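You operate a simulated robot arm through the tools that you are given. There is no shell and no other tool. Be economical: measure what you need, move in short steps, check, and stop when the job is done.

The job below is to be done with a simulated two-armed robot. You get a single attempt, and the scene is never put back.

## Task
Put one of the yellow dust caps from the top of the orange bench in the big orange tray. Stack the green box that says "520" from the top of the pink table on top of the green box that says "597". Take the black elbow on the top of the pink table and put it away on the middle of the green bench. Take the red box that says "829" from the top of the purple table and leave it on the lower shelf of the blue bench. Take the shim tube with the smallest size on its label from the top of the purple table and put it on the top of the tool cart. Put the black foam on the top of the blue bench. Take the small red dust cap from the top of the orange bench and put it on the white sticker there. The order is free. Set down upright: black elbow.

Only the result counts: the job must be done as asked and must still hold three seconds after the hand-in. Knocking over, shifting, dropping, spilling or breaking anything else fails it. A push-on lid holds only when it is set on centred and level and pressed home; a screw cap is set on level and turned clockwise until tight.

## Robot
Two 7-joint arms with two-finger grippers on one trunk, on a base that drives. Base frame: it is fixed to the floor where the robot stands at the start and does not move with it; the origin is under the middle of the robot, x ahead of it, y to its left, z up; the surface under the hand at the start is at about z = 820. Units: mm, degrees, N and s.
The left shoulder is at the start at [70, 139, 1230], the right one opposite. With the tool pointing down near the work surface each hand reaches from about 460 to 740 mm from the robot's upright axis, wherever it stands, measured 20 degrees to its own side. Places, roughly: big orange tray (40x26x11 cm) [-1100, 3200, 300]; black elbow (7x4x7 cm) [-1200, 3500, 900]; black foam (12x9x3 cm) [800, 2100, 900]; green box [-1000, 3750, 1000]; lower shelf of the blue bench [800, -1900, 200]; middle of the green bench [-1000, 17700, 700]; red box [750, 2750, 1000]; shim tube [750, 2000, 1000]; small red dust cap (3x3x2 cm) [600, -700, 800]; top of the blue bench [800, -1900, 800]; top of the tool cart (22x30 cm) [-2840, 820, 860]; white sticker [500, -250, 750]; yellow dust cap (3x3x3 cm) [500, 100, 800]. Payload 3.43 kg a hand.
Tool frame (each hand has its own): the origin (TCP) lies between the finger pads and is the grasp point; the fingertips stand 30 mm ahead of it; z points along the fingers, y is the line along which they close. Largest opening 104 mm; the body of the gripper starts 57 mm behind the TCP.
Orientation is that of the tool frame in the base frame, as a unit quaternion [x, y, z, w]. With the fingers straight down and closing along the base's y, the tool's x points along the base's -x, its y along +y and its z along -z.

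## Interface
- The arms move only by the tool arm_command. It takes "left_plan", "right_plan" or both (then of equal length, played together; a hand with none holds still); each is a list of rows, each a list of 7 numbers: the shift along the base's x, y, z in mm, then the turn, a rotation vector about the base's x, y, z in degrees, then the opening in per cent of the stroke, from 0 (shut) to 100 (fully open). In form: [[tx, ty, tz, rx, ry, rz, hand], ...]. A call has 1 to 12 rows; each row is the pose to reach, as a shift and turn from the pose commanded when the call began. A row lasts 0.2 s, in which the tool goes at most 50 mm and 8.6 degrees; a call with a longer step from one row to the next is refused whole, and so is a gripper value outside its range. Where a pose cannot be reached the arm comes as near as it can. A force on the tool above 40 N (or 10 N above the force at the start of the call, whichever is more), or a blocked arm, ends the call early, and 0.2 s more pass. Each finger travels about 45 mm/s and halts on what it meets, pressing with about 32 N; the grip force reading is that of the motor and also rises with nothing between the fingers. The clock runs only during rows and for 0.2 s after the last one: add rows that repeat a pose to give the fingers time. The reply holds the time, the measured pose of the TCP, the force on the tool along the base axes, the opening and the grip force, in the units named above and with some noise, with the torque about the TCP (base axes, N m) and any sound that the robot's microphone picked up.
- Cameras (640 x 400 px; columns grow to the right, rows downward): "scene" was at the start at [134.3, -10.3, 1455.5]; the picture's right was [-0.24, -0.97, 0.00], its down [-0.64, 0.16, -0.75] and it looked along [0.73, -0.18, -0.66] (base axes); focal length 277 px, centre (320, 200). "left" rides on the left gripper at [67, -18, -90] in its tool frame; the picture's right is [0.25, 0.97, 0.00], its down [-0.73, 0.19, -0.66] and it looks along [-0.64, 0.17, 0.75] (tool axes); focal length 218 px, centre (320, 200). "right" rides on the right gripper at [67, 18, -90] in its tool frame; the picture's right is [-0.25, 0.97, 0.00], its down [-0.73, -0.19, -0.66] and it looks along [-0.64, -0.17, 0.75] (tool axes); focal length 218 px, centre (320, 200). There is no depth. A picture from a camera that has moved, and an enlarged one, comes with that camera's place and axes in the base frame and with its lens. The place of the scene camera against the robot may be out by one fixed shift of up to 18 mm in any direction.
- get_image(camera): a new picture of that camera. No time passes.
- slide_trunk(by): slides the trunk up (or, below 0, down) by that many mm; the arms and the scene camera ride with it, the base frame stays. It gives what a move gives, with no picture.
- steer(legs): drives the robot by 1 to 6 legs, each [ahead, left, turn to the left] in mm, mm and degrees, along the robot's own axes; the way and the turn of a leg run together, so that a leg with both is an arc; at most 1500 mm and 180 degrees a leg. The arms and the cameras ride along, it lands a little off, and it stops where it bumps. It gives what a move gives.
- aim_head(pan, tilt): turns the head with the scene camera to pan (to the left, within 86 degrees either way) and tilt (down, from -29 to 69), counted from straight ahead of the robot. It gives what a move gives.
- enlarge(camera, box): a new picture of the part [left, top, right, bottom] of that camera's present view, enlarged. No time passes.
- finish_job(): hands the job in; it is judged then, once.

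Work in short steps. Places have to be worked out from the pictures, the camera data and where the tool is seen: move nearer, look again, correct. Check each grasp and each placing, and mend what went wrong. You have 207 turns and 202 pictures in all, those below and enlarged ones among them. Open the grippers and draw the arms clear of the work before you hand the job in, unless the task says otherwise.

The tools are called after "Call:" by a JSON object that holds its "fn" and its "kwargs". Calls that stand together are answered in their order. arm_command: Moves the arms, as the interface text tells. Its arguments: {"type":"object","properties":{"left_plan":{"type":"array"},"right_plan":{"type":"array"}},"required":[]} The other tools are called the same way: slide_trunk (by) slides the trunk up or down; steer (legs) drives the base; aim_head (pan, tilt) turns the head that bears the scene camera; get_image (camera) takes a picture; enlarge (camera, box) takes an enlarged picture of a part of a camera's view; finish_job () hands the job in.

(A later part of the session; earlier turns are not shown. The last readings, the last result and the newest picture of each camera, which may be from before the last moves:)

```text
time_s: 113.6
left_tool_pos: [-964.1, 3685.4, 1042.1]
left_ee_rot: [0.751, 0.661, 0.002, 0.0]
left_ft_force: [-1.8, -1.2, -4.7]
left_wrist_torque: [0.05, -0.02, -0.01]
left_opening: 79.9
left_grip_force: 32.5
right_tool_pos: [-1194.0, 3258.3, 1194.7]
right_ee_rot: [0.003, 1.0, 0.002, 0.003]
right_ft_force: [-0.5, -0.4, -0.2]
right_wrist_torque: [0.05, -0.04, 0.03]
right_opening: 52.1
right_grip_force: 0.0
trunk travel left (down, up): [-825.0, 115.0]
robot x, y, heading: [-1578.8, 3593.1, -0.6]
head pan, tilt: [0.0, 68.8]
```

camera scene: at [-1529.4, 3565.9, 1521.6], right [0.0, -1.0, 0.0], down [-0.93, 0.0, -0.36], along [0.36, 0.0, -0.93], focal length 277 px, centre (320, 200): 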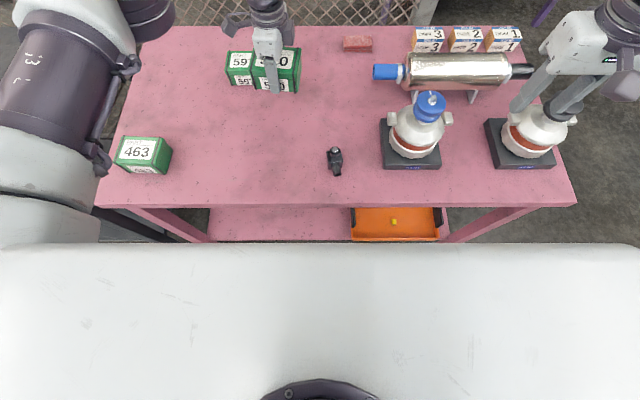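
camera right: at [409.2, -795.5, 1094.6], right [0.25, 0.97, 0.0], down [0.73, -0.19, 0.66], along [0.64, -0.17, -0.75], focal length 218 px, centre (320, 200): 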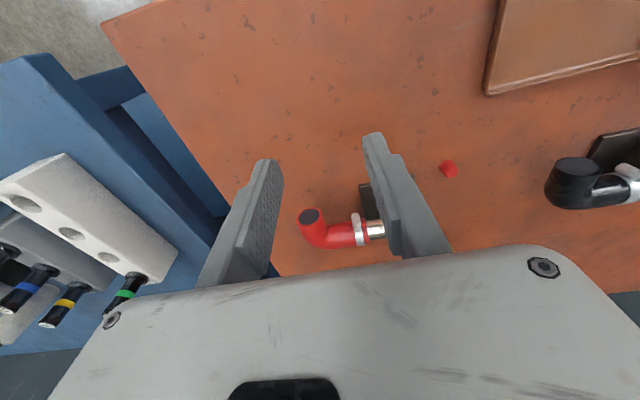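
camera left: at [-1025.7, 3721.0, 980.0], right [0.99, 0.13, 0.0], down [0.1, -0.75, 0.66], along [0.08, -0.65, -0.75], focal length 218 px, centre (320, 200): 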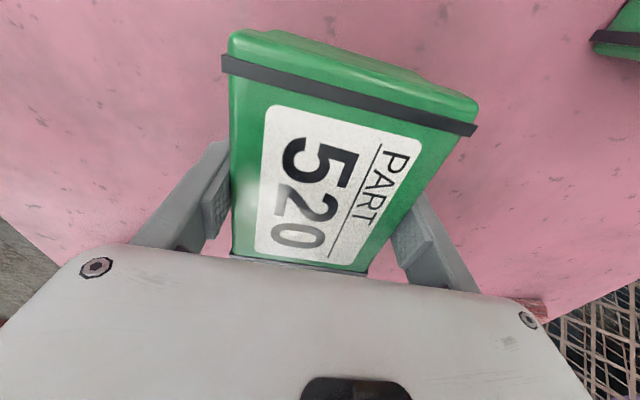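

No bump. I lift the arm 80 and lower the trunk 80 for more reach, then view the boxes with the scene camera.

Call:
{"fn": "arm_command", "kwargs": {"left_plan": [[0, 0, 30, 0, 0, 0, 65], [0, 0, 60, 0, 0, 0, 65], [0, 0, 80, 0, 0, 0, 65]]}}

Call:
{"fn": "slide_trunk", "kwargs": {"by": -90}}

Call:
{"fn": "aim_head", "kwargs": {"pan": 10, "tilt": 40}}

Call:
{"fn": "enlarge", "kwargs": {"camera": "scene", "box": [200, 120, 440, 270]}}

Call:
{"fn": "get_image", "kwargs": {"camera": "left"}}

```text
time_s: 114.4
left_tool_pos: [-957.2, 3688.6, 1117.2]
left_ee_rot: [0.752, 0.66, -0.003, -0.001]
left_ft_force: [0.6, -0.1, -4.5]
left_wrist_torque: [-0.01, 0.03, 0.01]
left_opening: 79.9
left_grip_force: 31.6
right_tool_pos: [-1187.3, 3262.4, 1193.4]
right_ee_rot: [0.004, 1.0, 0.0, 0.0]
right_ft_force: [0.8, -0.2, 0.7]
right_wrist_torque: [0.01, 0.04, -0.02]
right_opening: 52.1
right_grip_force: 0.0
trunk travel left (down, up): [-825.0, 115.0]
robot x, y, heading: [-1580.8, 3594.7, -0.5]
head pan, tilt: [0.0, 68.8]
```

```text
time_s: 115.7
left_tool_pos: [-959.2, 3688.2, 1027.5]
left_ee_rot: [0.752, 0.66, -0.002, -0.001]
left_ft_force: [-0.1, 0.1, -4.3]
left_wrist_torque: [-0.01, 0.03, 0.01]
left_opening: 79.4
left_grip_force: 32.1
right_tool_pos: [-1186.5, 3261.6, 1103.2]
right_ee_rot: [0.004, 1.0, 0.001, 0.0]
right_ft_force: [-0.2, 0.3, -0.6]
right_wrist_torque: [-0.01, 0.03, -0.02]
right_opening: 51.8
right_grip_force: 0.0
trunk travel left (down, up): [-735.0, 205.0]
robot x, y, heading: [-1580.4, 3598.4, -0.3]
head pan, tilt: [0.0, 68.8]
```

```text
time_s: 116.6
left_tool_pos: [-959.3, 3687.9, 1028.0]
left_ee_rot: [0.751, 0.66, -0.002, -0.001]
left_ft_force: [-0.5, 0.1, -4.7]
left_wrist_torque: [0.0, -0.01, -0.06]
left_opening: 79.4
left_grip_force: 31.8
right_tool_pos: [-1187.7, 3261.1, 1105.7]
right_ee_rot: [0.004, 1.0, 0.001, 0.001]
right_ft_force: [0.6, 1.6, 0.1]
right_wrist_torque: [0.01, 0.01, -0.01]
right_opening: 52.0
right_grip_force: 0.1
trunk travel left (down, up): [-735.0, 205.0]
robot x, y, heading: [-1579.6, 3599.0, -0.2]
head pan, tilt: [10.0, 40.0]
```

```text
2.67 times, centred on (320, 195) of scene
camera zoom: at [-1442.5, 3619.4, 1467.6], right [0.17, -0.99, 0.0], down [-0.64, -0.11, -0.77], along [0.75, 0.13, -0.64], focal length 738 px, centre (320, 213)
```

zoom: 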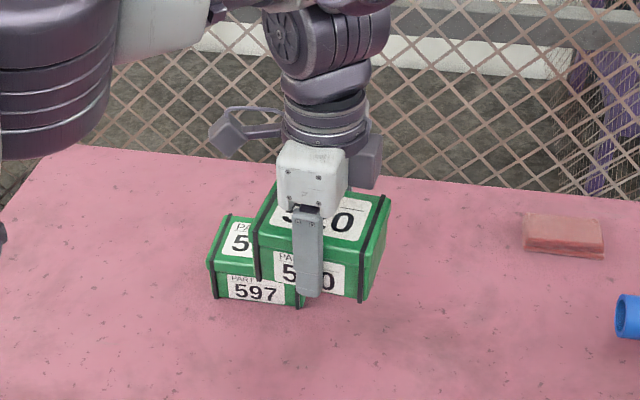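

```text
140 pictures are left
camera left: at [-966.8, 3757.7, 1116.8], right [0.99, 0.13, 0.0], down [0.1, -0.75, 0.66], along [0.08, -0.65, -0.75], focal length 218 px, centre (320, 200)
```

left: 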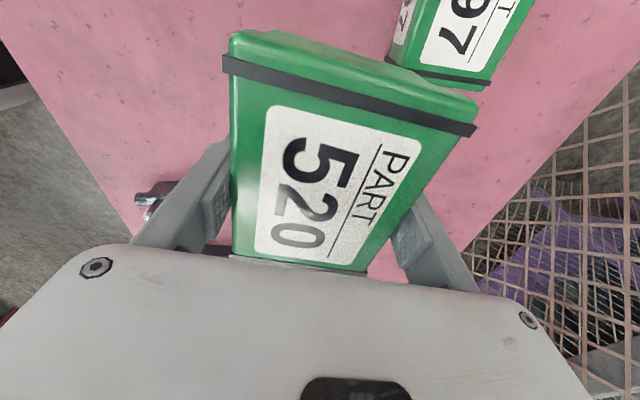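

597's centre ≈[-850,3774], yaw ≈+2°. I carry 520 over it at this height, turning +8°.

Call:
{"fn": "arm_command", "kwargs": {"left_plan": [[20, 16, 0, 0, 0, 2, 65], [40, 32, 0, 0, 0, 4, 65], [60, 48, 0, 0, 0, 6, 65], [80, 64, 0, 0, 0, 8, 65], [100, 79, 0, 0, 0, 8, 65], [109, 86, 0, 0, 0, 8, 65], [109, 86, 0, 0, 0, 8, 65]]}}

Call:
{"fn": "enlarge", "kwargs": {"camera": "scene", "box": [200, 120, 440, 270]}}

Call:
{"fn": "get_image", "kwargs": {"camera": "right"}}

```text
time_s: 118.2
left_tool_pos: [-902.8, 3757.0, 1025.4]
left_ee_rot: [0.703, 0.711, -0.001, 0.0]
left_ft_force: [-1.1, -0.1, -4.5]
left_wrist_torque: [0.0, 0.03, 0.04]
left_opening: 79.8
left_grip_force: 32.6
left hand out of reach, approached as far as the arm can: row 3, 4, 5, 6, 7
right_tool_pos: [-1187.8, 3264.2, 1103.5]
right_ee_rot: [0.003, 1.0, 0.0, 0.0]
right_ft_force: [-0.8, -0.1, 0.1]
right_wrist_torque: [0.0, 0.02, -0.03]
right_opening: 51.9
right_grip_force: 0.1
trunk travel left (down, up): [-735.0, 205.0]
robot x, y, heading: [-1575.9, 3593.8, -0.1]
head pan, tilt: [10.0, 40.0]
```

```text
2.67 times, centred on (320, 195) of scene
camera zoom: at [-1442.5, 3621.5, 1467.6], right [0.17, -0.99, 0.0], down [-0.63, -0.11, -0.77], along [0.75, 0.13, -0.64], focal length 738 px, centre (320, 213)
```

zoom: 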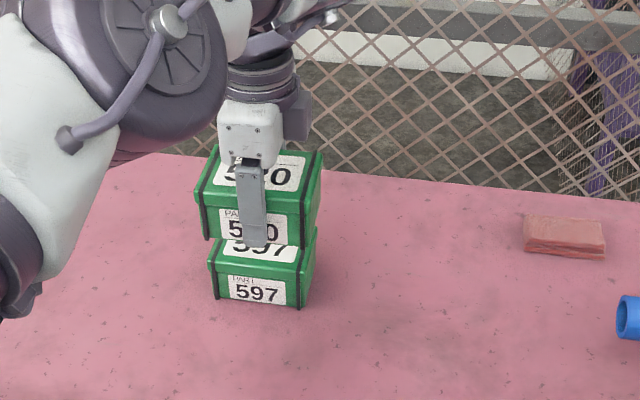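

```text
138 pictures are left
camera right: at [-1255.5, 3282.3, 1194.8], right [0.26, 0.97, 0.0], down [0.73, -0.2, 0.66], along [0.64, -0.17, -0.75], focal length 218 px, centre (320, 200)
```

right: 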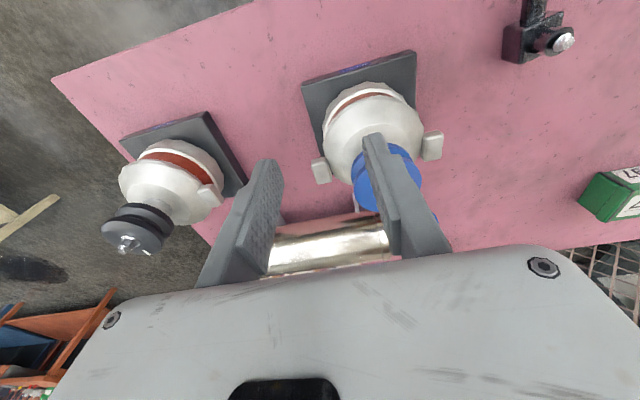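

The arm stops at x≈-903. I raise the right hand for clearance and drive another 55 mm forward.

Call:
{"fn": "arm_command", "kwargs": {"right_plan": [[0, 0, 40, 0, 0, 0, 50], [0, 0, 80, 0, 0, 0, 50], [0, 0, 110, 0, 0, 0, 50]]}}

Call:
{"fn": "steer", "kwargs": {"legs": [[55, 10, 0]]}}

Call:
{"fn": "enlarge", "kwargs": {"camera": "scene", "box": [200, 120, 440, 270]}}

Call:
{"fn": "get_image", "kwargs": {"camera": "left"}}

```text
time_s: 119.0
left_tool_pos: [-901.6, 3757.3, 1025.4]
left_ee_rot: [0.704, 0.711, -0.002, 0.0]
left_ft_force: [0.5, 0.3, -4.6]
left_wrist_torque: [0.02, -0.01, 0.03]
left_opening: 79.6
left_grip_force: 32.1
right_tool_pos: [-1188.3, 3261.2, 1214.2]
right_ee_rot: [0.003, 1.0, 0.001, 0.0]
right_ft_force: [0.4, 0.2, -0.6]
right_wrist_torque: [-0.03, -0.01, 0.02]
right_opening: 52.1
right_grip_force: 0.1
trunk travel left (down, up): [-735.0, 205.0]
robot x, y, heading: [-1581.8, 3593.4, -0.3]
head pan, tilt: [10.0, 40.0]
```

```text
time_s: 120.0
left_tool_pos: [-852.4, 3763.5, 1029.6]
left_ee_rot: [0.704, 0.71, 0.001, 0.002]
left_ft_force: [-0.6, 0.3, -3.7]
left_wrist_torque: [0.05, -0.05, 0.01]
left_opening: 79.6
left_grip_force: 32.0
right_tool_pos: [-1138.6, 3269.3, 1216.6]
right_ee_rot: [0.004, 1.0, 0.001, 0.004]
right_ft_force: [-0.1, 0.2, 0.9]
right_wrist_torque: [0.0, -0.06, -0.02]
right_opening: 51.9
right_grip_force: 0.0
trunk travel left (down, up): [-735.0, 205.0]
robot x, y, heading: [-1522.0, 3602.7, -0.4]
head pan, tilt: [10.0, 40.0]
```

```text
2.67 times, centred on (320, 195) of scene
camera zoom: at [-1394.5, 3627.8, 1468.6], right [0.17, -0.99, 0.0], down [-0.63, -0.11, -0.77], along [0.76, 0.13, -0.64], focal length 738 px, centre (320, 213)
```

zoom: 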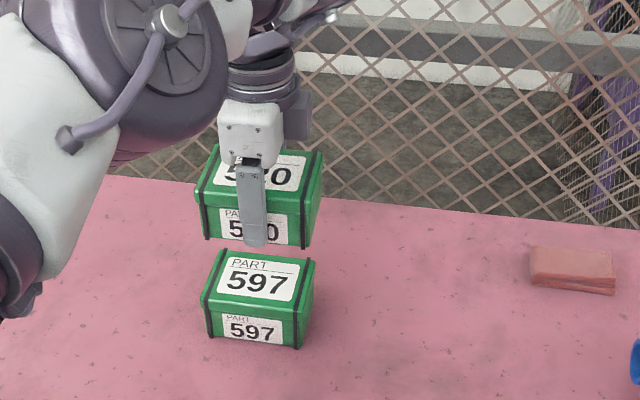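

```text
136 pictures are left
camera left: at [-869.9, 3831.6, 1119.6], right [0.97, 0.26, 0.0], down [0.19, -0.73, 0.66], along [0.17, -0.63, -0.75], focal length 218 px, centre (320, 200)
```

left: 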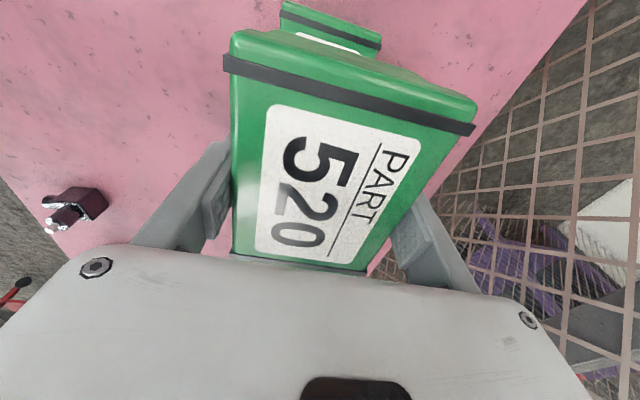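

597's centre refined to ≈[-855,3771]; I shift (-3,+7) and lower to about 12 mm above contact.

Call:
{"fn": "arm_command", "kwargs": {"left_plan": [[-3, 7, 0, 0, 0, 0, 65], [-3, 7, -25, 0, 0, 0, 65], [-3, 7, -50, 0, 0, 0, 65], [-3, 7, -66, 0, 0, 0, 65], [-3, 7, -66, 0, 0, 0, 65]]}}

Call:
{"fn": "enlarge", "kwargs": {"camera": "scene", "box": [220, 170, 360, 260]}}

```text
time_s: 121.2
left_tool_pos: [-848.8, 3770.3, 961.0]
left_ee_rot: [0.704, 0.71, -0.001, 0.0]
left_ft_force: [0.2, -0.1, -4.5]
left_wrist_torque: [0.02, 0.02, 0.01]
left_opening: 79.6
left_grip_force: 32.3
right_tool_pos: [-1132.8, 3269.6, 1213.3]
right_ee_rot: [0.004, 1.0, 0.001, 0.001]
right_ft_force: [-0.2, 0.5, 1.1]
right_wrist_torque: [-0.03, 0.05, -0.01]
right_opening: 52.2
right_grip_force: 0.1
trunk travel left (down, up): [-735.0, 205.0]
robot x, y, heading: [-1524.5, 3606.1, -0.2]
head pan, tilt: [10.0, 40.0]
```

```text
4.44 times, centred on (290, 215) of scene
camera zoom: at [-1387.7, 3628.8, 1467.8], right [0.17, -0.99, 0.0], down [-0.63, -0.11, -0.77], along [0.76, 0.13, -0.64], focal length 1230 px, centre (453, 133)
```

zoom: 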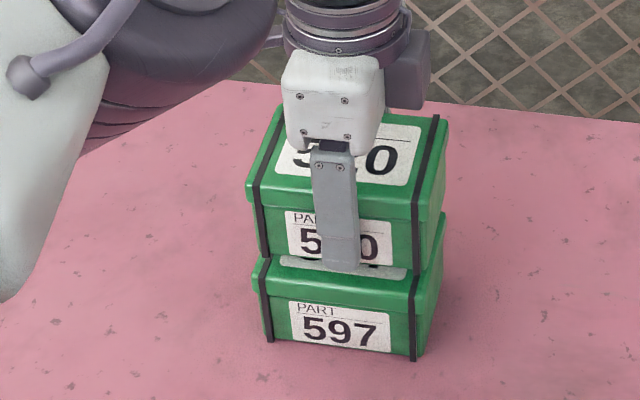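

Slight correction (-6,+2), then lower slowly to contact.

Call:
{"fn": "arm_command", "kwargs": {"left_plan": [[-6, 2, 0, 0, 0, 0, 65], [-6, 2, -4, 0, 0, 0, 65], [-6, 2, -8, 0, 0, 0, 65], [-6, 2, -11, 0, 0, 0, 65], [-6, 2, -14, 0, 0, 0, 65], [-6, 2, -16, 0, 0, 0, 65], [-6, 2, -18, 0, 0, 0, 65]]}}

Call:
{"fn": "enlarge", "kwargs": {"camera": "scene", "box": [220, 170, 360, 260]}}

```text
time_s: 122.7
left_tool_pos: [-855.4, 3772.2, 950.8]
left_ee_rot: [0.703, 0.711, 0.003, 0.006]
left_ft_force: [-6.2, -0.3, 16.3]
left_wrist_torque: [0.53, 1.08, 0.43]
left_opening: 79.6
left_grip_force: 31.9
right_tool_pos: [-1134.4, 3267.9, 1214.3]
right_ee_rot: [0.005, 1.0, 0.001, 0.002]
right_ft_force: [-0.3, -0.9, -0.1]
right_wrist_torque: [0.0, 0.03, 0.03]
right_opening: 52.0
right_grip_force: 0.0
trunk travel left (down, up): [-735.0, 205.0]
robot x, y, heading: [-1523.4, 3605.1, -0.2]
head pan, tilt: [10.0, 40.0]
stopped in row 7 (left hand): the force on the tool passed its limit at 43 N (the readings are from after the stop); the commanded pose is now the measured one
```

```text
4.44 times, centred on (290, 215) of scene
camera zoom: at [-1390.1, 3627.8, 1467.9], right [0.17, -0.99, 0.0], down [-0.63, -0.11, -0.77], along [0.76, 0.13, -0.64], focal length 1230 px, centre (453, 133)
```

zoom: 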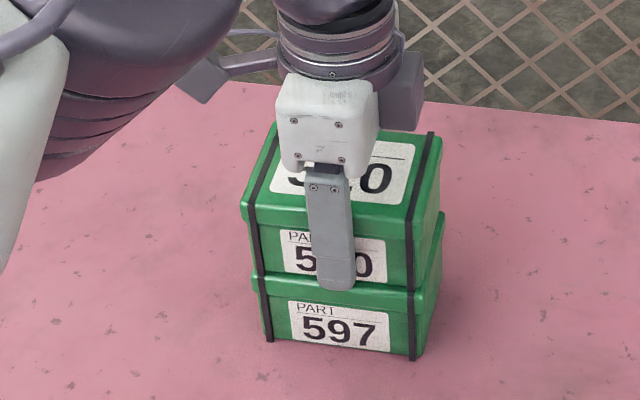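

In contact and well aligned. I open fully and lift away.

Call:
{"fn": "arm_command", "kwargs": {"left_plan": [[0, 0, 1, 0, 0, 0, 75], [0, 0, 1, 0, 0, 0, 90], [0, 0, 1, 0, 0, 0, 100], [0, 0, 1, 0, 0, 0, 100], [0, 0, 1, 0, 0, 0, 100], [0, 0, 30, 0, 0, 0, 100], [0, 0, 70, 0, 0, 0, 100], [0, 0, 110, 0, 0, 0, 100], [0, 0, 150, 0, 0, 0, 100]]}}

Call:
{"fn": "get_image", "kwargs": {"camera": "scene"}}

```text
time_s: 124.7
left_tool_pos: [-859.4, 3770.0, 1097.6]
left_ee_rot: [0.704, 0.71, 0.002, 0.005]
left_ft_force: [-0.3, -0.8, 0.5]
left_wrist_torque: [0.0, -0.03, 0.03]
left_opening: 104.0
left_grip_force: 0.0
left hand out of reach, approached as far as the arm can: row 9
right_tool_pos: [-1135.3, 3269.5, 1214.0]
right_ee_rot: [0.005, 1.0, 0.001, 0.001]
right_ft_force: [-0.2, -0.6, -0.6]
right_wrist_torque: [0.03, -0.02, 0.01]
right_opening: 51.8
right_grip_force: 0.1
trunk travel left (down, up): [-735.0, 205.0]
robot x, y, heading: [-1524.2, 3607.0, -0.7]
head pan, tilt: [10.0, 40.0]
```

```text
133 pictures are left
camera scene: at [-1389.1, 3628.2, 1467.9], right [0.17, -0.99, 0.0], down [-0.63, -0.11, -0.77], along [0.76, 0.13, -0.64], focal length 277 px, centre (320, 200)
```

scene: 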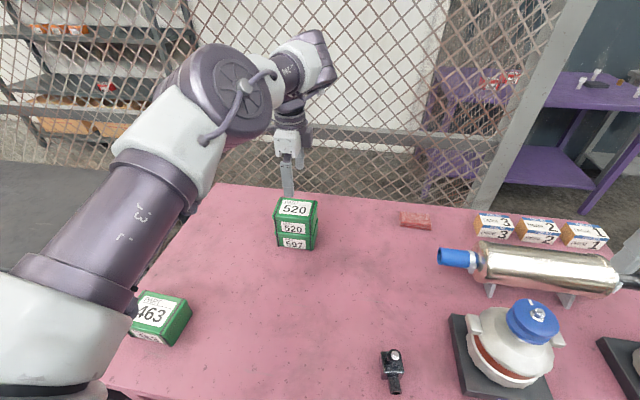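

Stack done. I back off 150 and right 270 to bring the left hand near the elbow, keeping high.

Call:
{"fn": "steer", "kwargs": {"legs": [[-160, 0, 0], [0, -270, 0]]}}

Call:
{"fn": "arm_command", "kwargs": {"left_plan": [[-10, 5, 10, 0, 0, 8, 80], [-20, 10, 20, 0, 0, 16, 80], [-30, 15, 30, 0, 0, 24, 80], [-40, 20, 30, 0, 0, 32, 80], [-60, 20, 30, 0, 0, 40, 80], [-80, 20, 30, 0, 0, 48, 80], [-100, 20, 30, 0, 0, 56, 80], [-120, 20, 30, 0, 0, 64, 80], [-130, 20, 20, 0, 0, 72, 80], [-140, 20, 10, 0, 0, 80, 80], [-150, 20, 0, 0, 0, 88, 80], [-150, 20, 0, 0, 0, 90, 80]]}}

Call:
{"fn": "get_image", "kwargs": {"camera": "left"}}

Call:
{"fn": "get_image", "kwargs": {"camera": "scene"}}

```text
time_s: 127.6
left_tool_pos: [-1019.5, 3509.8, 1097.5]
left_ee_rot: [0.701, 0.713, 0.001, 0.004]
left_ft_force: [0.4, 0.6, -1.2]
left_wrist_torque: [-0.03, 0.01, 0.01]
left_opening: 103.9
left_grip_force: 0.0
right_tool_pos: [-1293.4, 3007.8, 1216.0]
right_ee_rot: [0.001, 1.0, 0.0, 0.001]
right_ft_force: [-0.3, 0.3, -0.1]
right_wrist_torque: [-0.03, 0.0, -0.02]
right_opening: 52.1
right_grip_force: 0.1
trunk travel left (down, up): [-735.0, 205.0]
robot x, y, heading: [-1682.7, 3337.4, -0.1]
head pan, tilt: [10.0, 40.0]
```

```text
time_s: 130.2
left_tool_pos: [-1169.6, 3527.7, 1098.9]
left_ee_rot: [-0.01, 1.0, 0.005, 0.001]
left_ft_force: [0.0, 0.3, -0.7]
left_wrist_torque: [-0.02, 0.06, -0.04]
left_opening: 83.4
left_grip_force: 0.2
right_tool_pos: [-1291.7, 3005.1, 1214.2]
right_ee_rot: [0.002, 1.0, 0.001, 0.0]
right_ft_force: [0.1, 1.3, 0.7]
right_wrist_torque: [0.0, 0.0, 0.0]
right_opening: 51.8
right_grip_force: 0.1
trunk travel left (down, up): [-735.0, 205.0]
robot x, y, heading: [-1684.9, 3340.0, 0.0]
head pan, tilt: [10.0, 40.0]
```

```text
132 pictures are left
camera left: at [-1236.1, 3509.0, 1187.7], right [-0.27, 0.96, 0.01], down [0.72, 0.2, 0.66], along [0.63, 0.18, -0.75], focal length 218 px, centre (320, 200)
```

left: 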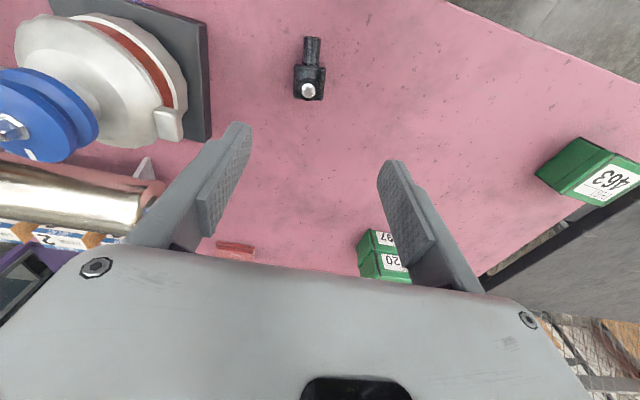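

```text
131 pictures are left
camera scene: at [-1548.8, 3362.2, 1467.7], right [0.17, -0.99, 0.0], down [-0.63, -0.11, -0.77], along [0.75, 0.13, -0.64], focal length 277 px, centre (320, 200)
```

scene: 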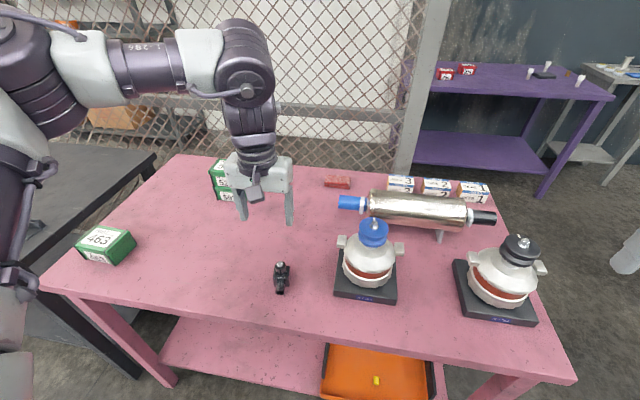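

Call:
{"fn": "enlarge", "kwargs": {"camera": "left", "box": [260, 20, 360, 120]}}

Call:
{"fn": "enlarge", "kwargs": {"camera": "scene", "box": [240, 240, 330, 310]}}

```text
4.00 times, centred on (310, 70) of left
camera zoom: at [-1236.1, 3509.0, 1187.7], right [-0.27, 0.96, 0.01], down [0.72, 0.2, 0.66], along [0.63, 0.18, -0.75], focal length 873 px, centre (360, 720)
```

zoom: 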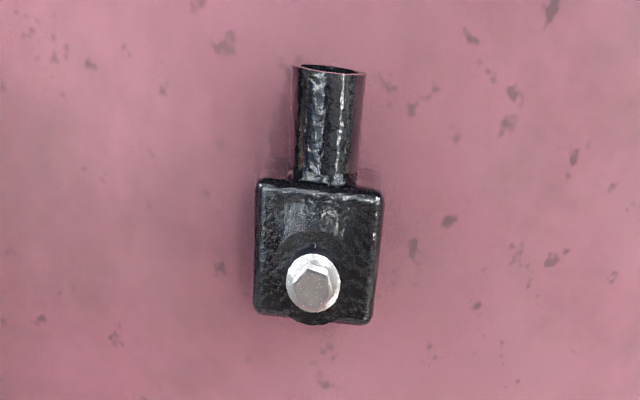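

```text
5.71 times, centred on (285, 275) of scene
camera zoom: at [-1548.8, 3362.2, 1467.7], right [0.17, -0.99, 0.0], down [-0.63, -0.11, -0.77], along [0.75, 0.13, -0.64], focal length 1582 px, centre (520, -229)
```

zoom: 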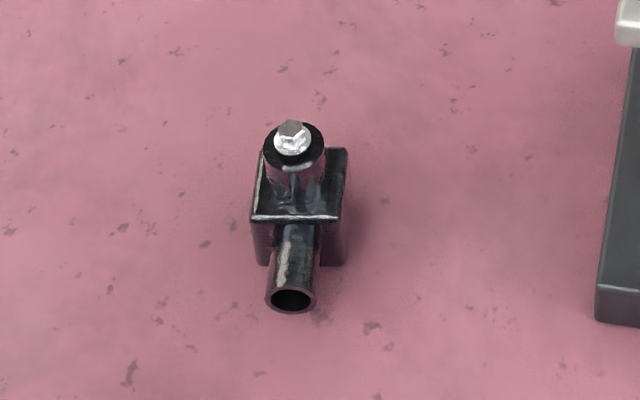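

The elbow stands bolt-up, pipe toward the robot, body ≈41 mm wide at ≈[-1167,3516], yaw ≈+10°. I align and hover.

Call:
{"fn": "arm_command", "kwargs": {"left_plan": [[2, -6, -30, 0, 0, 5, 80], [2, -12, -65, 0, 0, 10, 80], [2, -12, -100, 0, 0, 10, 75], [2, -12, -130, 0, 0, 10, 75], [2, -12, -130, 0, 0, 10, 75]]}}

Call:
{"fn": "get_image", "kwargs": {"camera": "left"}}

```text
time_s: 131.4
left_tool_pos: [-1170.3, 3515.7, 966.8]
left_ee_rot: [-0.096, 0.995, 0.005, 0.001]
left_ft_force: [0.6, -0.4, -0.1]
left_wrist_torque: [0.04, -0.02, 0.0]
left_opening: 78.1
left_grip_force: 0.1
right_tool_pos: [-1292.7, 3004.2, 1213.4]
right_ee_rot: [0.001, 1.0, 0.001, 0.001]
right_ft_force: [-0.6, -0.9, 0.0]
right_wrist_torque: [-0.01, 0.03, -0.03]
right_opening: 51.9
right_grip_force: 0.1
trunk travel left (down, up): [-735.0, 205.0]
robot x, y, heading: [-1687.8, 3337.5, 0.1]
head pan, tilt: [10.0, 40.0]
```

```text
128 pictures are left
camera left: at [-1232.0, 3486.0, 1056.4], right [-0.43, 0.9, 0.01], down [0.68, 0.32, 0.66], along [0.59, 0.29, -0.75], focal length 218 px, centre (320, 200)
```

left: 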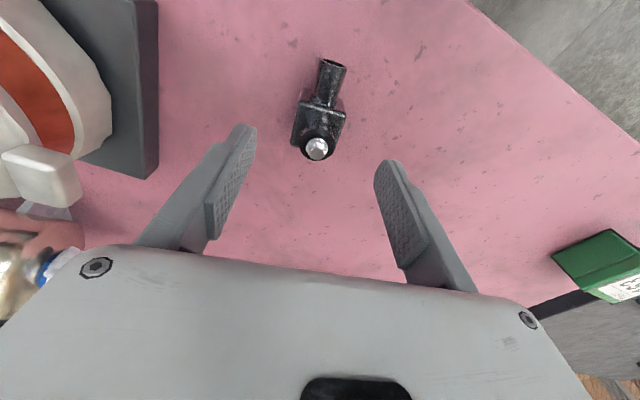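

Aligned and centred. I descend to TCP z≈889 and close.

Call:
{"fn": "arm_command", "kwargs": {"left_plan": [[1, 1, -30, 0, 0, 0, 75], [1, 1, -60, 0, 0, 0, 75], [1, 1, -78, 0, 0, 0, 75], [1, 1, -78, 0, 0, 0, 60], [1, 1, -78, 0, 0, 0, 45], [1, 1, -78, 0, 0, 0, 35], [1, 1, -78, 0, 0, 0, 25], [1, 1, -78, 0, 0, 0, 25]]}}

Call:
{"fn": "get_image", "kwargs": {"camera": "left"}}

```text
time_s: 133.2
left_tool_pos: [-1167.5, 3517.5, 889.4]
left_ee_rot: [-0.096, 0.995, 0.004, 0.001]
left_ft_force: [0.2, -0.4, 0.2]
left_wrist_torque: [-0.02, -0.03, -0.05]
left_opening: 39.7
left_grip_force: 31.9
right_tool_pos: [-1291.6, 3004.8, 1214.0]
right_ee_rot: [0.002, 1.0, 0.002, 0.001]
right_ft_force: [0.2, -0.1, 0.9]
right_wrist_torque: [0.03, 0.01, -0.02]
right_opening: 52.1
right_grip_force: 0.0
trunk travel left (down, up): [-735.0, 205.0]
robot x, y, heading: [-1684.5, 3337.8, 0.2]
head pan, tilt: [10.0, 40.0]
```

```text
127 pictures are left
camera left: at [-1228.8, 3486.9, 979.4], right [-0.43, 0.9, 0.01], down [0.68, 0.32, 0.66], along [0.59, 0.29, -0.75], focal length 218 px, centre (320, 200)
```

left: 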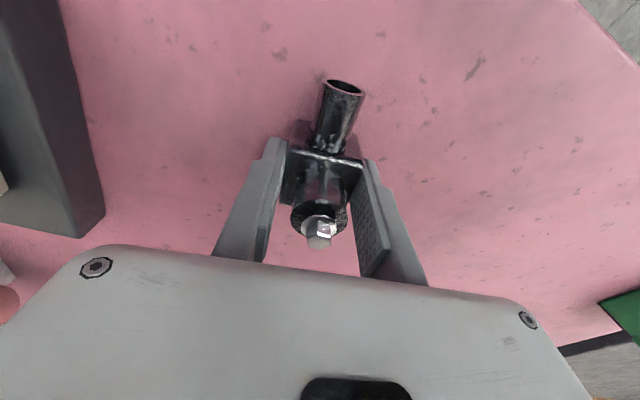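

Gripped at 39.7 mm. I lift, back off, raise and look down the hall.

Call:
{"fn": "arm_command", "kwargs": {"left_plan": [[0, 0, 30, 0, 0, 0, 25], [0, 0, 70, 0, 0, 0, 25], [0, 0, 110, 0, 0, 0, 25], [-20, 0, 150, 0, 0, 0, 25], [-40, 0, 180, 0, 0, 0, 25]]}}

Call:
{"fn": "steer", "kwargs": {"legs": [[-600, 0, 0]]}}

Call:
{"fn": "aim_head", "kwargs": {"pan": 82, "tilt": 8}}

Call:
{"fn": "get_image", "kwargs": {"camera": "scene"}}

```text
time_s: 134.4
left_tool_pos: [-1190.4, 3519.7, 1048.5]
left_ee_rot: [-0.094, 0.996, 0.004, 0.0]
left_ft_force: [0.1, -0.3, -3.1]
left_wrist_torque: [0.03, -0.03, -0.01]
left_opening: 39.7
left_grip_force: 31.8
left hand out of reach, approached as far as the arm can: row 5
right_tool_pos: [-1292.4, 3005.3, 1214.0]
right_ee_rot: [0.002, 1.0, 0.0, 0.0]
right_ft_force: [0.5, -0.4, -0.2]
right_wrist_torque: [-0.02, -0.06, 0.01]
right_opening: 52.1
right_grip_force: 0.0
trunk travel left (down, up): [-735.0, 205.0]
robot x, y, heading: [-1683.3, 3339.4, -0.0]
head pan, tilt: [10.0, 40.0]
```

```text
time_s: 137.8
left_tool_pos: [-1796.5, 3520.6, 1047.1]
left_ee_rot: [-0.096, 0.995, 0.004, -0.001]
left_ft_force: [0.6, -0.3, -3.9]
left_wrist_torque: [0.02, -0.02, -0.04]
left_opening: 39.6
left_grip_force: 32.4
right_tool_pos: [-1895.6, 3006.7, 1214.1]
right_ee_rot: [0.0, 1.0, 0.002, 0.0]
right_ft_force: [-0.1, 0.5, 0.4]
right_wrist_torque: [0.06, -0.02, 0.0]
right_opening: 51.9
right_grip_force: 0.0
trunk travel left (down, up): [-735.0, 205.0]
robot x, y, heading: [-2292.9, 3338.1, -0.1]
head pan, tilt: [10.0, 40.0]
```

```text
time_s: 139.3
left_tool_pos: [-1796.4, 3520.6, 1049.3]
left_ee_rot: [-0.096, 0.995, 0.004, -0.001]
left_ft_force: [-0.1, 0.9, -2.7]
left_wrist_torque: [-0.01, -0.06, 0.0]
left_opening: 39.6
left_grip_force: 31.7
right_tool_pos: [-1896.7, 3006.9, 1214.5]
right_ee_rot: [0.0, 1.0, 0.001, 0.001]
right_ft_force: [-0.9, 0.7, 0.5]
right_wrist_torque: [-0.01, -0.02, 0.03]
right_opening: 51.6
right_grip_force: 0.1
trunk travel left (down, up): [-735.0, 205.0]
robot x, y, heading: [-2292.5, 3335.9, -0.2]
head pan, tilt: [82.0, 8.0]
```

```text
126 pictures are left
camera scene: at [-2224.7, 3440.3, 1518.6], right [0.99, -0.14, 0.0], down [-0.02, -0.14, -0.99], along [0.14, 0.98, -0.14], focal length 277 px, centre (320, 200)
```

scene: 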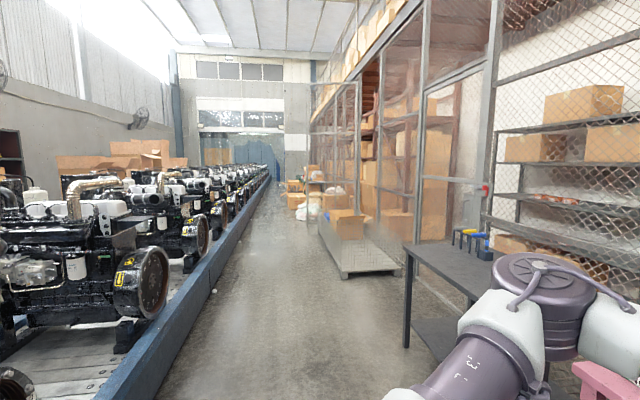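

The aisle is clear around x≈-2450. I drive back 150 and then 7.5 m left along the hall.

Call:
{"fn": "steer", "kwargs": {"legs": [[-150, 0, 0], [0, 1500, 0], [0, 1500, 0], [0, 1500, 0], [0, 1500, 0], [0, 1500, 0]]}}

Call:
{"fn": "get_image", "kwargs": {"camera": "scene"}}

```text
time_s: 175.9
left_tool_pos: [-2107.2, 11076.0, 1049.1]
left_ee_rot: [-0.122, 0.993, 0.005, 0.0]
left_ft_force: [0.0, -0.2, -3.6]
left_wrist_torque: [0.0, -0.02, -0.02]
left_opening: 39.5
left_grip_force: 32.6
right_tool_pos: [-2179.7, 10555.7, 1215.3]
right_ee_rot: [-0.026, 1.0, 0.001, 0.0]
right_ft_force: [0.1, -0.4, -0.5]
right_wrist_torque: [-0.01, -0.02, -0.02]
right_opening: 52.1
right_grip_force: 0.1
trunk travel left (down, up): [-735.0, 205.0]
robot x, y, heading: [-2593.8, 10865.5, 3.0]
head pan, tilt: [82.0, 8.0]
```

```text
125 pictures are left
camera scene: at [-2530.6, 10972.3, 1518.7], right [1.0, -0.09, 0.0], down [-0.01, -0.14, -0.99], along [0.08, 0.99, -0.14], focal length 277 px, centre (320, 200)
```

scene: 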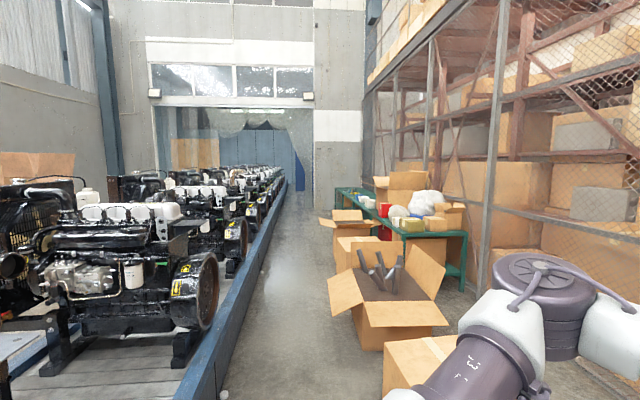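

Heading drifted 3°. I correct, shift back ~130 to pass the cartons, advance 2.5 m and look.

Call:
{"fn": "steer", "kwargs": {"legs": [[0, 0, -3], [-120, 0, 0], [0, 1500, 0], [0, 700, 0]]}}

Call:
{"fn": "get_image", "kwargs": {"camera": "scene"}}

```text
time_s: 188.1
left_tool_pos: [-2214.8, 13254.8, 1048.4]
left_ee_rot: [-0.099, 0.995, 0.004, -0.001]
left_ft_force: [-0.2, 0.2, -3.9]
left_wrist_torque: [0.02, -0.01, 0.0]
left_opening: 39.4
left_grip_force: 32.2
right_tool_pos: [-2310.5, 12739.4, 1212.7]
right_ee_rot: [-0.003, 1.0, 0.002, 0.001]
right_ft_force: [-0.4, -0.7, 0.0]
right_wrist_torque: [0.01, -0.03, 0.02]
right_opening: 52.2
right_grip_force: 0.1
trunk travel left (down, up): [-735.0, 205.0]
robot x, y, heading: [-2706.7, 13066.1, 0.1]
head pan, tilt: [82.0, 8.0]
```

```text
124 pictures are left
camera scene: at [-2641.9, 13170.4, 1518.7], right [0.99, -0.13, 0.0], down [-0.02, -0.14, -0.99], along [0.13, 0.98, -0.14], focal length 277 px, centre (320, 200)
```

scene: 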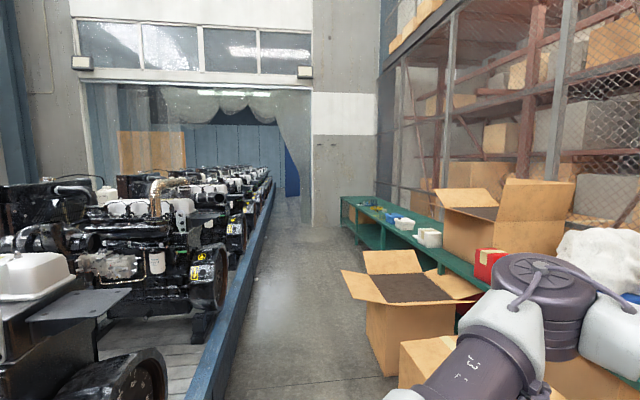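

The bench runs on along the right; I continue 2.9 m along the aisle and look at the bench.

Call:
{"fn": "steer", "kwargs": {"legs": [[0, 1500, 0], [0, 1400, 0]]}}

Call:
{"fn": "aim_head", "kwargs": {"pan": 50, "tilt": 20}}

Call:
{"fn": "get_image", "kwargs": {"camera": "scene"}}

```text
time_s: 202.0
left_tool_pos: [-2256.9, 16146.7, 1048.9]
left_ee_rot: [-0.105, 0.994, 0.005, -0.001]
left_ft_force: [-0.7, -0.3, -2.8]
left_wrist_torque: [0.01, -0.01, 0.01]
left_opening: 39.5
left_grip_force: 31.5
right_tool_pos: [-2348.2, 15631.9, 1214.3]
right_ee_rot: [-0.008, 1.0, 0.0, 0.002]
right_ft_force: [0.0, -0.2, 0.1]
right_wrist_torque: [0.0, 0.03, 0.01]
right_opening: 51.8
right_grip_force: 0.0
trunk travel left (down, up): [-735.0, 205.0]
robot x, y, heading: [-2747.1, 15957.6, 1.0]
head pan, tilt: [82.0, 8.0]
```

```text
time_s: 203.0
left_tool_pos: [-2257.3, 16147.0, 1048.2]
left_ee_rot: [-0.105, 0.994, 0.004, 0.0]
left_ft_force: [0.1, -0.3, -3.3]
left_wrist_torque: [0.0, -0.02, 0.02]
left_opening: 39.6
left_grip_force: 31.6
right_tool_pos: [-2349.1, 15631.8, 1213.9]
right_ee_rot: [-0.009, 1.0, 0.001, 0.001]
right_ft_force: [-0.2, 0.4, -0.2]
right_wrist_torque: [0.01, 0.02, 0.0]
right_opening: 52.0
right_grip_force: 0.1
trunk travel left (down, up): [-735.0, 205.0]
robot x, y, heading: [-2745.7, 15958.5, 1.2]
head pan, tilt: [50.0, 20.0]
```

```text
123 pictures are left
camera scene: at [-2636.0, 16039.9, 1499.1], right [0.78, -0.63, 0.0], down [-0.22, -0.27, -0.94], along [0.59, 0.73, -0.34], focal length 277 px, centre (320, 200)
```

scene: 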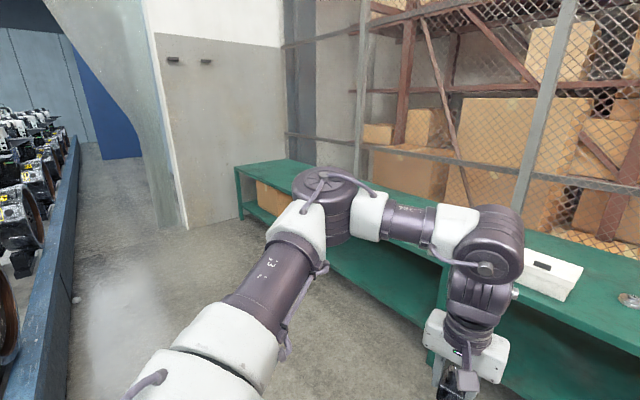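

The bench ends at y≈19200, so its middle is near y≈17700. I drive there (y≈17500) and closer, then look.

Call:
{"fn": "steer", "kwargs": {"legs": [[0, 0, -1.2], [0, 1500, 0], [550, 0, 0]]}}

Call:
{"fn": "aim_head", "kwargs": {"pan": 0, "tilt": 35}}

Call:
{"fn": "get_image", "kwargs": {"camera": "scene"}}

Call:
{"fn": "get_image", "kwargs": {"camera": "left"}}

```text
time_s: 213.4
left_tool_pos: [-1709.4, 17611.2, 1049.7]
left_ee_rot: [-0.102, 0.995, 0.004, -0.001]
left_ft_force: [-0.4, 0.2, -4.0]
left_wrist_torque: [0.0, -0.02, 0.0]
left_opening: 39.5
left_grip_force: 32.0
right_tool_pos: [-1803.0, 17095.3, 1214.7]
right_ee_rot: [-0.006, 1.0, 0.001, 0.001]
right_ft_force: [-0.4, -0.4, 0.4]
right_wrist_torque: [0.02, -0.04, 0.04]
right_opening: 52.0
right_grip_force: 0.1
trunk travel left (down, up): [-735.0, 205.0]
robot x, y, heading: [-2206.1, 17419.8, 0.9]
head pan, tilt: [50.0, 20.0]
```

```text
time_s: 214.6
left_tool_pos: [-1708.7, 17611.4, 1048.2]
left_ee_rot: [-0.102, 0.995, 0.004, 0.0]
left_ft_force: [-0.1, -0.8, -3.5]
left_wrist_torque: [-0.01, 0.0, 0.04]
left_opening: 39.6
left_grip_force: 32.5
right_tool_pos: [-1801.6, 17095.0, 1214.7]
right_ee_rot: [-0.006, 1.0, 0.001, 0.0]
right_ft_force: [0.2, -0.1, -0.3]
right_wrist_torque: [0.03, -0.02, 0.02]
right_opening: 52.0
right_grip_force: 0.1
trunk travel left (down, up): [-735.0, 205.0]
robot x, y, heading: [-2199.4, 17419.9, 0.7]
head pan, tilt: [0.0, 35.0]
```

```text
122 pictures are left
camera scene: at [-2059.5, 17434.6, 1475.3], right [0.01, -1.0, 0.0], down [-0.57, -0.01, -0.82], along [0.82, 0.01, -0.57], focal length 277 px, centre (320, 200)
```

scene: 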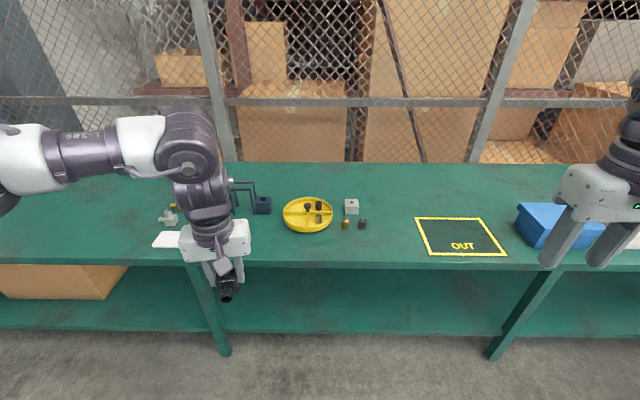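

```text
121 pictures are left
camera left: at [-1769.9, 17580.1, 1137.6], right [-0.44, 0.9, 0.01], down [0.68, 0.33, 0.66], along [0.59, 0.3, -0.75], focal length 218 px, centre (320, 200)
```

left: 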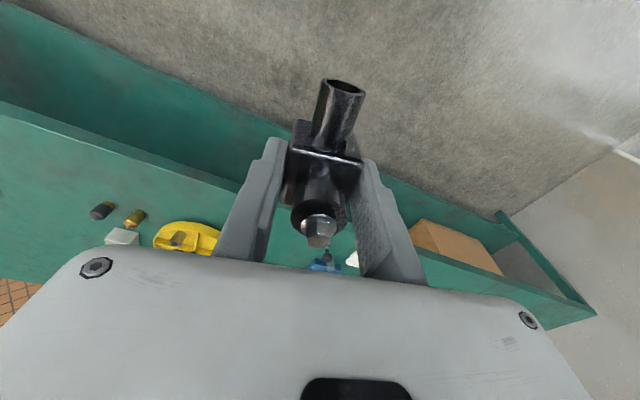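

The hint spot projects near px (263,203), next to small items. I enlarge that region.

Call:
{"fn": "enlarge", "kwargs": {"camera": "scene", "box": [140, 150, 400, 280]}}

```text
2.46 times, centred on (270, 215) of scene
camera zoom: at [-2059.5, 17434.6, 1475.3], right [0.01, -1.0, 0.0], down [-0.57, -0.01, -0.82], along [0.82, 0.01, -0.57], focal length 681 px, centre (443, 163)
```

zoom: 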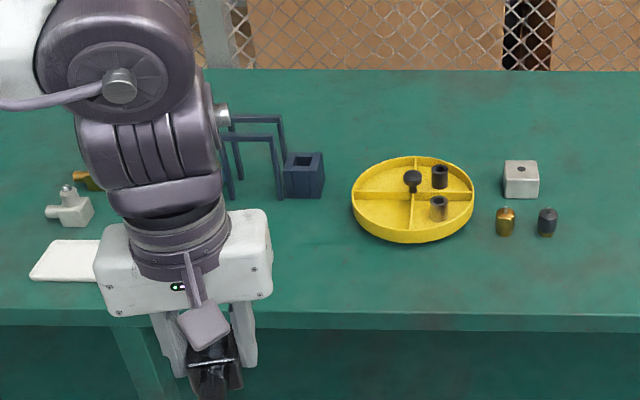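

A free spot lies at ≈[-1120,17665], in front of the small blue box and beside the yellow dish. I drive in 460.

Call:
{"fn": "steer", "kwargs": {"legs": [[460, 35, -0.7]]}}

Call:
{"fn": "get_image", "kwargs": {"camera": "left"}}

Call:
{"fn": "get_image", "kwargs": {"camera": "scene"}}

```text
time_s: 217.3
left_tool_pos: [-1259.7, 17649.8, 1047.9]
left_ee_rot: [-0.099, 0.995, 0.004, 0.001]
left_ft_force: [0.0, -0.3, -3.4]
left_wrist_torque: [-0.01, 0.01, 0.0]
left_opening: 39.6
left_grip_force: 32.0
right_tool_pos: [-1356.1, 17133.4, 1214.8]
right_ee_rot: [-0.004, 1.0, 0.001, 0.001]
right_ft_force: [-0.4, -0.2, -0.1]
right_wrist_torque: [0.0, -0.02, 0.0]
right_opening: 52.2
right_grip_force: 0.0
trunk travel left (down, up): [-735.0, 205.0]
robot x, y, heading: [-1752.2, 17462.6, 0.5]
head pan, tilt: [0.0, 35.0]
```

```text
119 pictures are left
camera left: at [-1321.2, 17619.3, 1138.0], right [-0.44, 0.9, 0.01], down [0.68, 0.33, 0.66], along [0.59, 0.3, -0.75], focal length 218 px, centre (320, 200)
```

left: 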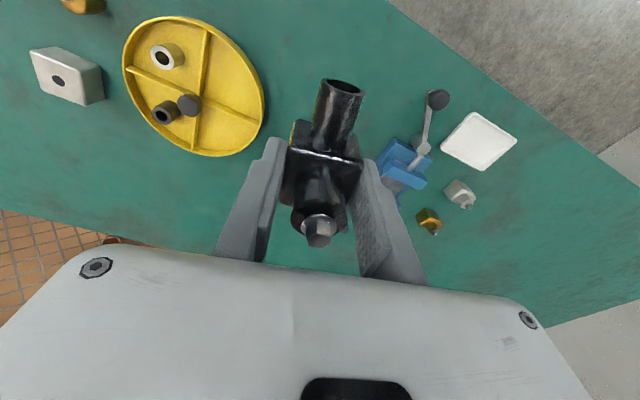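

```text
118 pictures are left
camera scene: at [-1611.7, 17475.0, 1475.4], right [0.01, -1.0, 0.0], down [-0.57, -0.01, -0.82], along [0.82, 0.01, -0.57], focal length 277 px, centre (320, 200)
```

scene: 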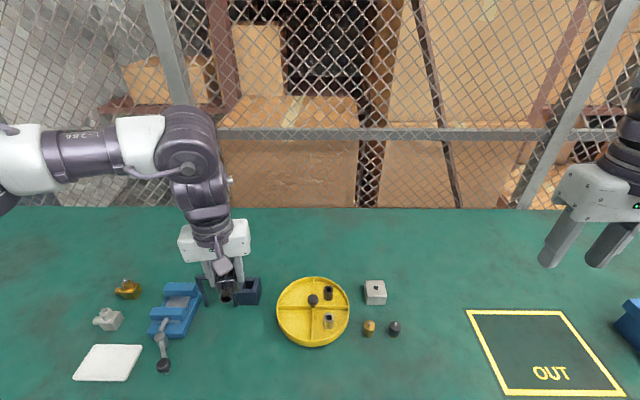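

The bench top is at z≈790 (dish [-1173,17498], radius ~97; blue box ≈[-1124,17681]). I pull the hand back to see the spot unobstructed.

Call:
{"fn": "arm_command", "kwargs": {"left_plan": [[-40, 0, 0, 0, 0, 0, 25], [-80, -20, 0, 0, 0, 0, 25], [-110, -50, 0, 0, 0, 0, 25], [-120, -90, 0, 0, 0, 0, 25], [-120, -130, 0, 0, 0, 0, 25]]}}

Call:
{"fn": "enlarge", "kwargs": {"camera": "scene", "box": [130, 230, 410, 390]}}

Call:
{"fn": "get_image", "kwargs": {"camera": "left"}}

```text
time_s: 218.5
left_tool_pos: [-1259.5, 17649.6, 1047.7]
left_ee_rot: [-0.099, 0.995, 0.004, -0.001]
left_ft_force: [-0.3, -0.3, -3.4]
left_wrist_torque: [0.01, -0.01, 0.0]
left_opening: 39.6
left_grip_force: 31.4
left hand out of reach, approached as far as the arm can: row 1, 2, 3, 4, 5
right_tool_pos: [-1353.8, 17135.3, 1215.4]
right_ee_rot: [-0.004, 1.0, 0.001, 0.001]
right_ft_force: [-0.6, -0.2, -0.1]
right_wrist_torque: [0.01, 0.0, 0.02]
right_opening: 52.1
right_grip_force: 0.1
trunk travel left (down, up): [-735.0, 205.0]
robot x, y, heading: [-1754.3, 17460.8, 0.9]
head pan, tilt: [0.0, 35.0]
```

```text
2.29 times, centred on (270, 310) of scene
camera zoom: at [-1610.4, 17475.1, 1475.3], right [0.01, -1.0, 0.0], down [-0.57, -0.01, -0.82], along [0.82, 0.01, -0.57], focal length 633 px, centre (434, -51)
```

zoom: 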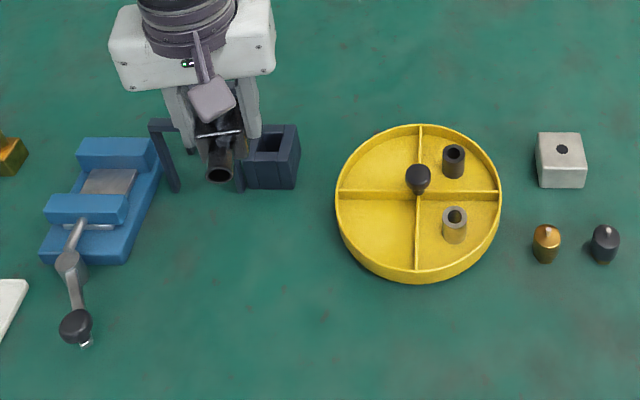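

```text
116 pictures are left
camera left: at [-1320.3, 17619.4, 1137.6], right [-0.44, 0.9, 0.01], down [0.68, 0.33, 0.66], along [0.59, 0.3, -0.75], focal length 218 px, centre (320, 200)
```

left: 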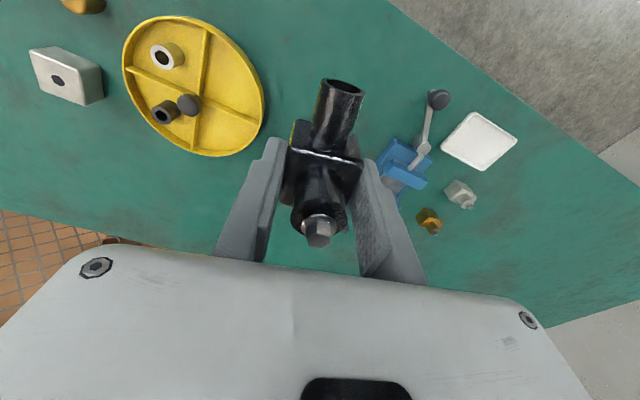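

The spot [-1197,17652] in front of the blue box is free. I move over and lower to z≈855.

Call:
{"fn": "arm_command", "kwargs": {"left_plan": [[20, 0, -30, 0, 0, 0, 25], [45, 2, -65, 0, 0, 0, 25], [62, 2, -105, 0, 0, 0, 25], [62, 2, -145, 0, 0, 0, 25], [62, 2, -175, 0, 0, 0, 25], [62, 2, -193, 0, 0, 0, 25], [62, 2, -193, 0, 0, 0, 25]]}}

Call:
{"fn": "enlarge", "kwargs": {"camera": "scene", "box": [130, 230, 410, 390]}}

Call:
{"fn": "get_image", "kwargs": {"camera": "left"}}

```text
time_s: 220.1
left_tool_pos: [-1197.8, 17654.3, 856.6]
left_ee_rot: [-0.101, 0.995, 0.003, -0.001]
left_ft_force: [0.1, 0.5, -3.6]
left_wrist_torque: [0.02, -0.02, 0.0]
left_opening: 39.7
left_grip_force: 32.2
right_tool_pos: [-1353.5, 17134.3, 1214.1]
right_ee_rot: [-0.004, 1.0, 0.001, 0.001]
right_ft_force: [0.4, -0.2, 0.0]
right_wrist_torque: [-0.04, -0.01, 0.0]
right_opening: 52.2
right_grip_force: 0.0
trunk travel left (down, up): [-735.0, 205.0]
robot x, y, heading: [-1747.3, 17464.2, 0.7]
head pan, tilt: [0.0, 35.0]
```

```text
2.29 times, centred on (270, 310) of scene
camera zoom: at [-1610.5, 17475.1, 1475.3], right [0.01, -1.0, 0.0], down [-0.57, -0.01, -0.82], along [0.82, 0.01, -0.57], focal length 633 px, centre (434, -51)
```

zoom: 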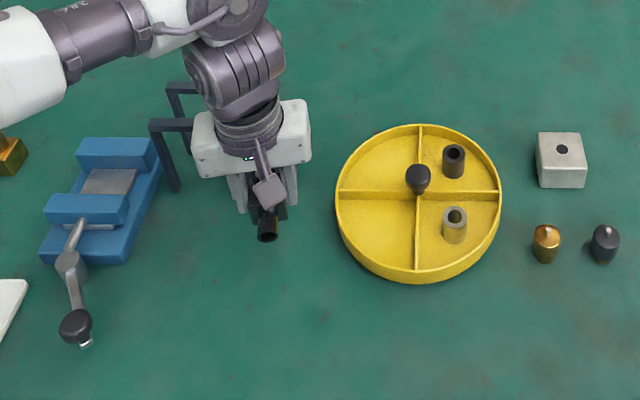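

```text
114 pictures are left
camera left: at [-1259.5, 17623.1, 945.4], right [-0.44, 0.9, 0.01], down [0.68, 0.33, 0.66], along [0.59, 0.3, -0.75], focal length 218 px, centre (320, 200)
```

left: 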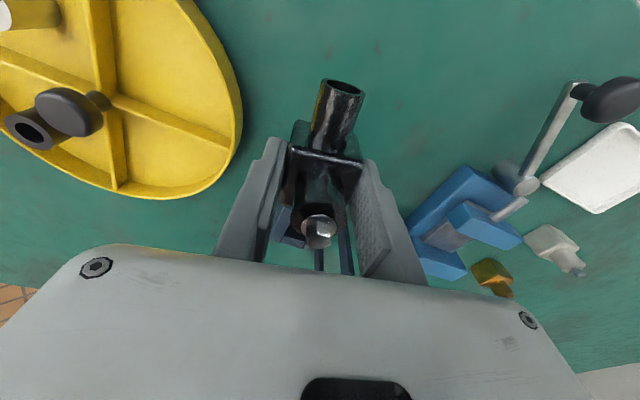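

Clear. I lower slowly until the elbow touches the bench.

Call:
{"fn": "arm_command", "kwargs": {"left_plan": [[0, 0, -10, 0, 0, 0, 25], [0, 0, -18, 0, 0, 0, 25], [0, 0, -22, 0, 0, 0, 25], [0, 0, -26, 0, 0, 0, 25], [0, 0, -29, 0, 0, 0, 25], [0, 0, -32, 0, 0, 0, 25], [0, 0, -35, 0, 0, 0, 25], [0, 0, -38, 0, 0, 0, 25]]}}

Call:
{"fn": "enlarge", "kwargs": {"camera": "left", "box": [220, 60, 440, 280]}}

```text
time_s: 221.9
left_tool_pos: [-1196.2, 17652.4, 816.4]
left_ee_rot: [-0.1, 0.995, 0.004, -0.001]
left_ft_force: [-0.6, 0.6, -3.2]
left_wrist_torque: [-0.03, 0.0, 0.01]
left_opening: 39.9
left_grip_force: 32.3
right_tool_pos: [-1354.7, 17134.5, 1213.8]
right_ee_rot: [-0.004, 1.0, 0.001, 0.001]
right_ft_force: [0.0, -0.5, -0.3]
right_wrist_torque: [-0.01, 0.0, 0.01]
right_opening: 51.8
right_grip_force: 0.0
trunk travel left (down, up): [-735.0, 205.0]
robot x, y, heading: [-1751.1, 17465.3, 0.5]
head pan, tilt: [0.0, 35.0]
```

```text
1.82 times, centred on (330, 170) of left
camera zoom: at [-1258.6, 17621.8, 906.9], right [-0.44, 0.9, 0.01], down [0.68, 0.33, 0.66], along [0.59, 0.29, -0.75], focal length 397 px, centre (302, 254)
```

zoom: 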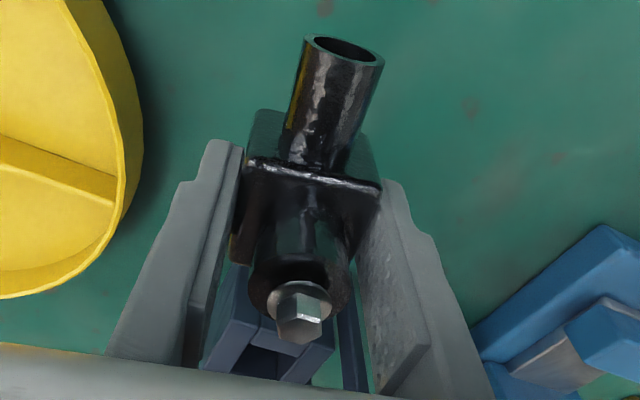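

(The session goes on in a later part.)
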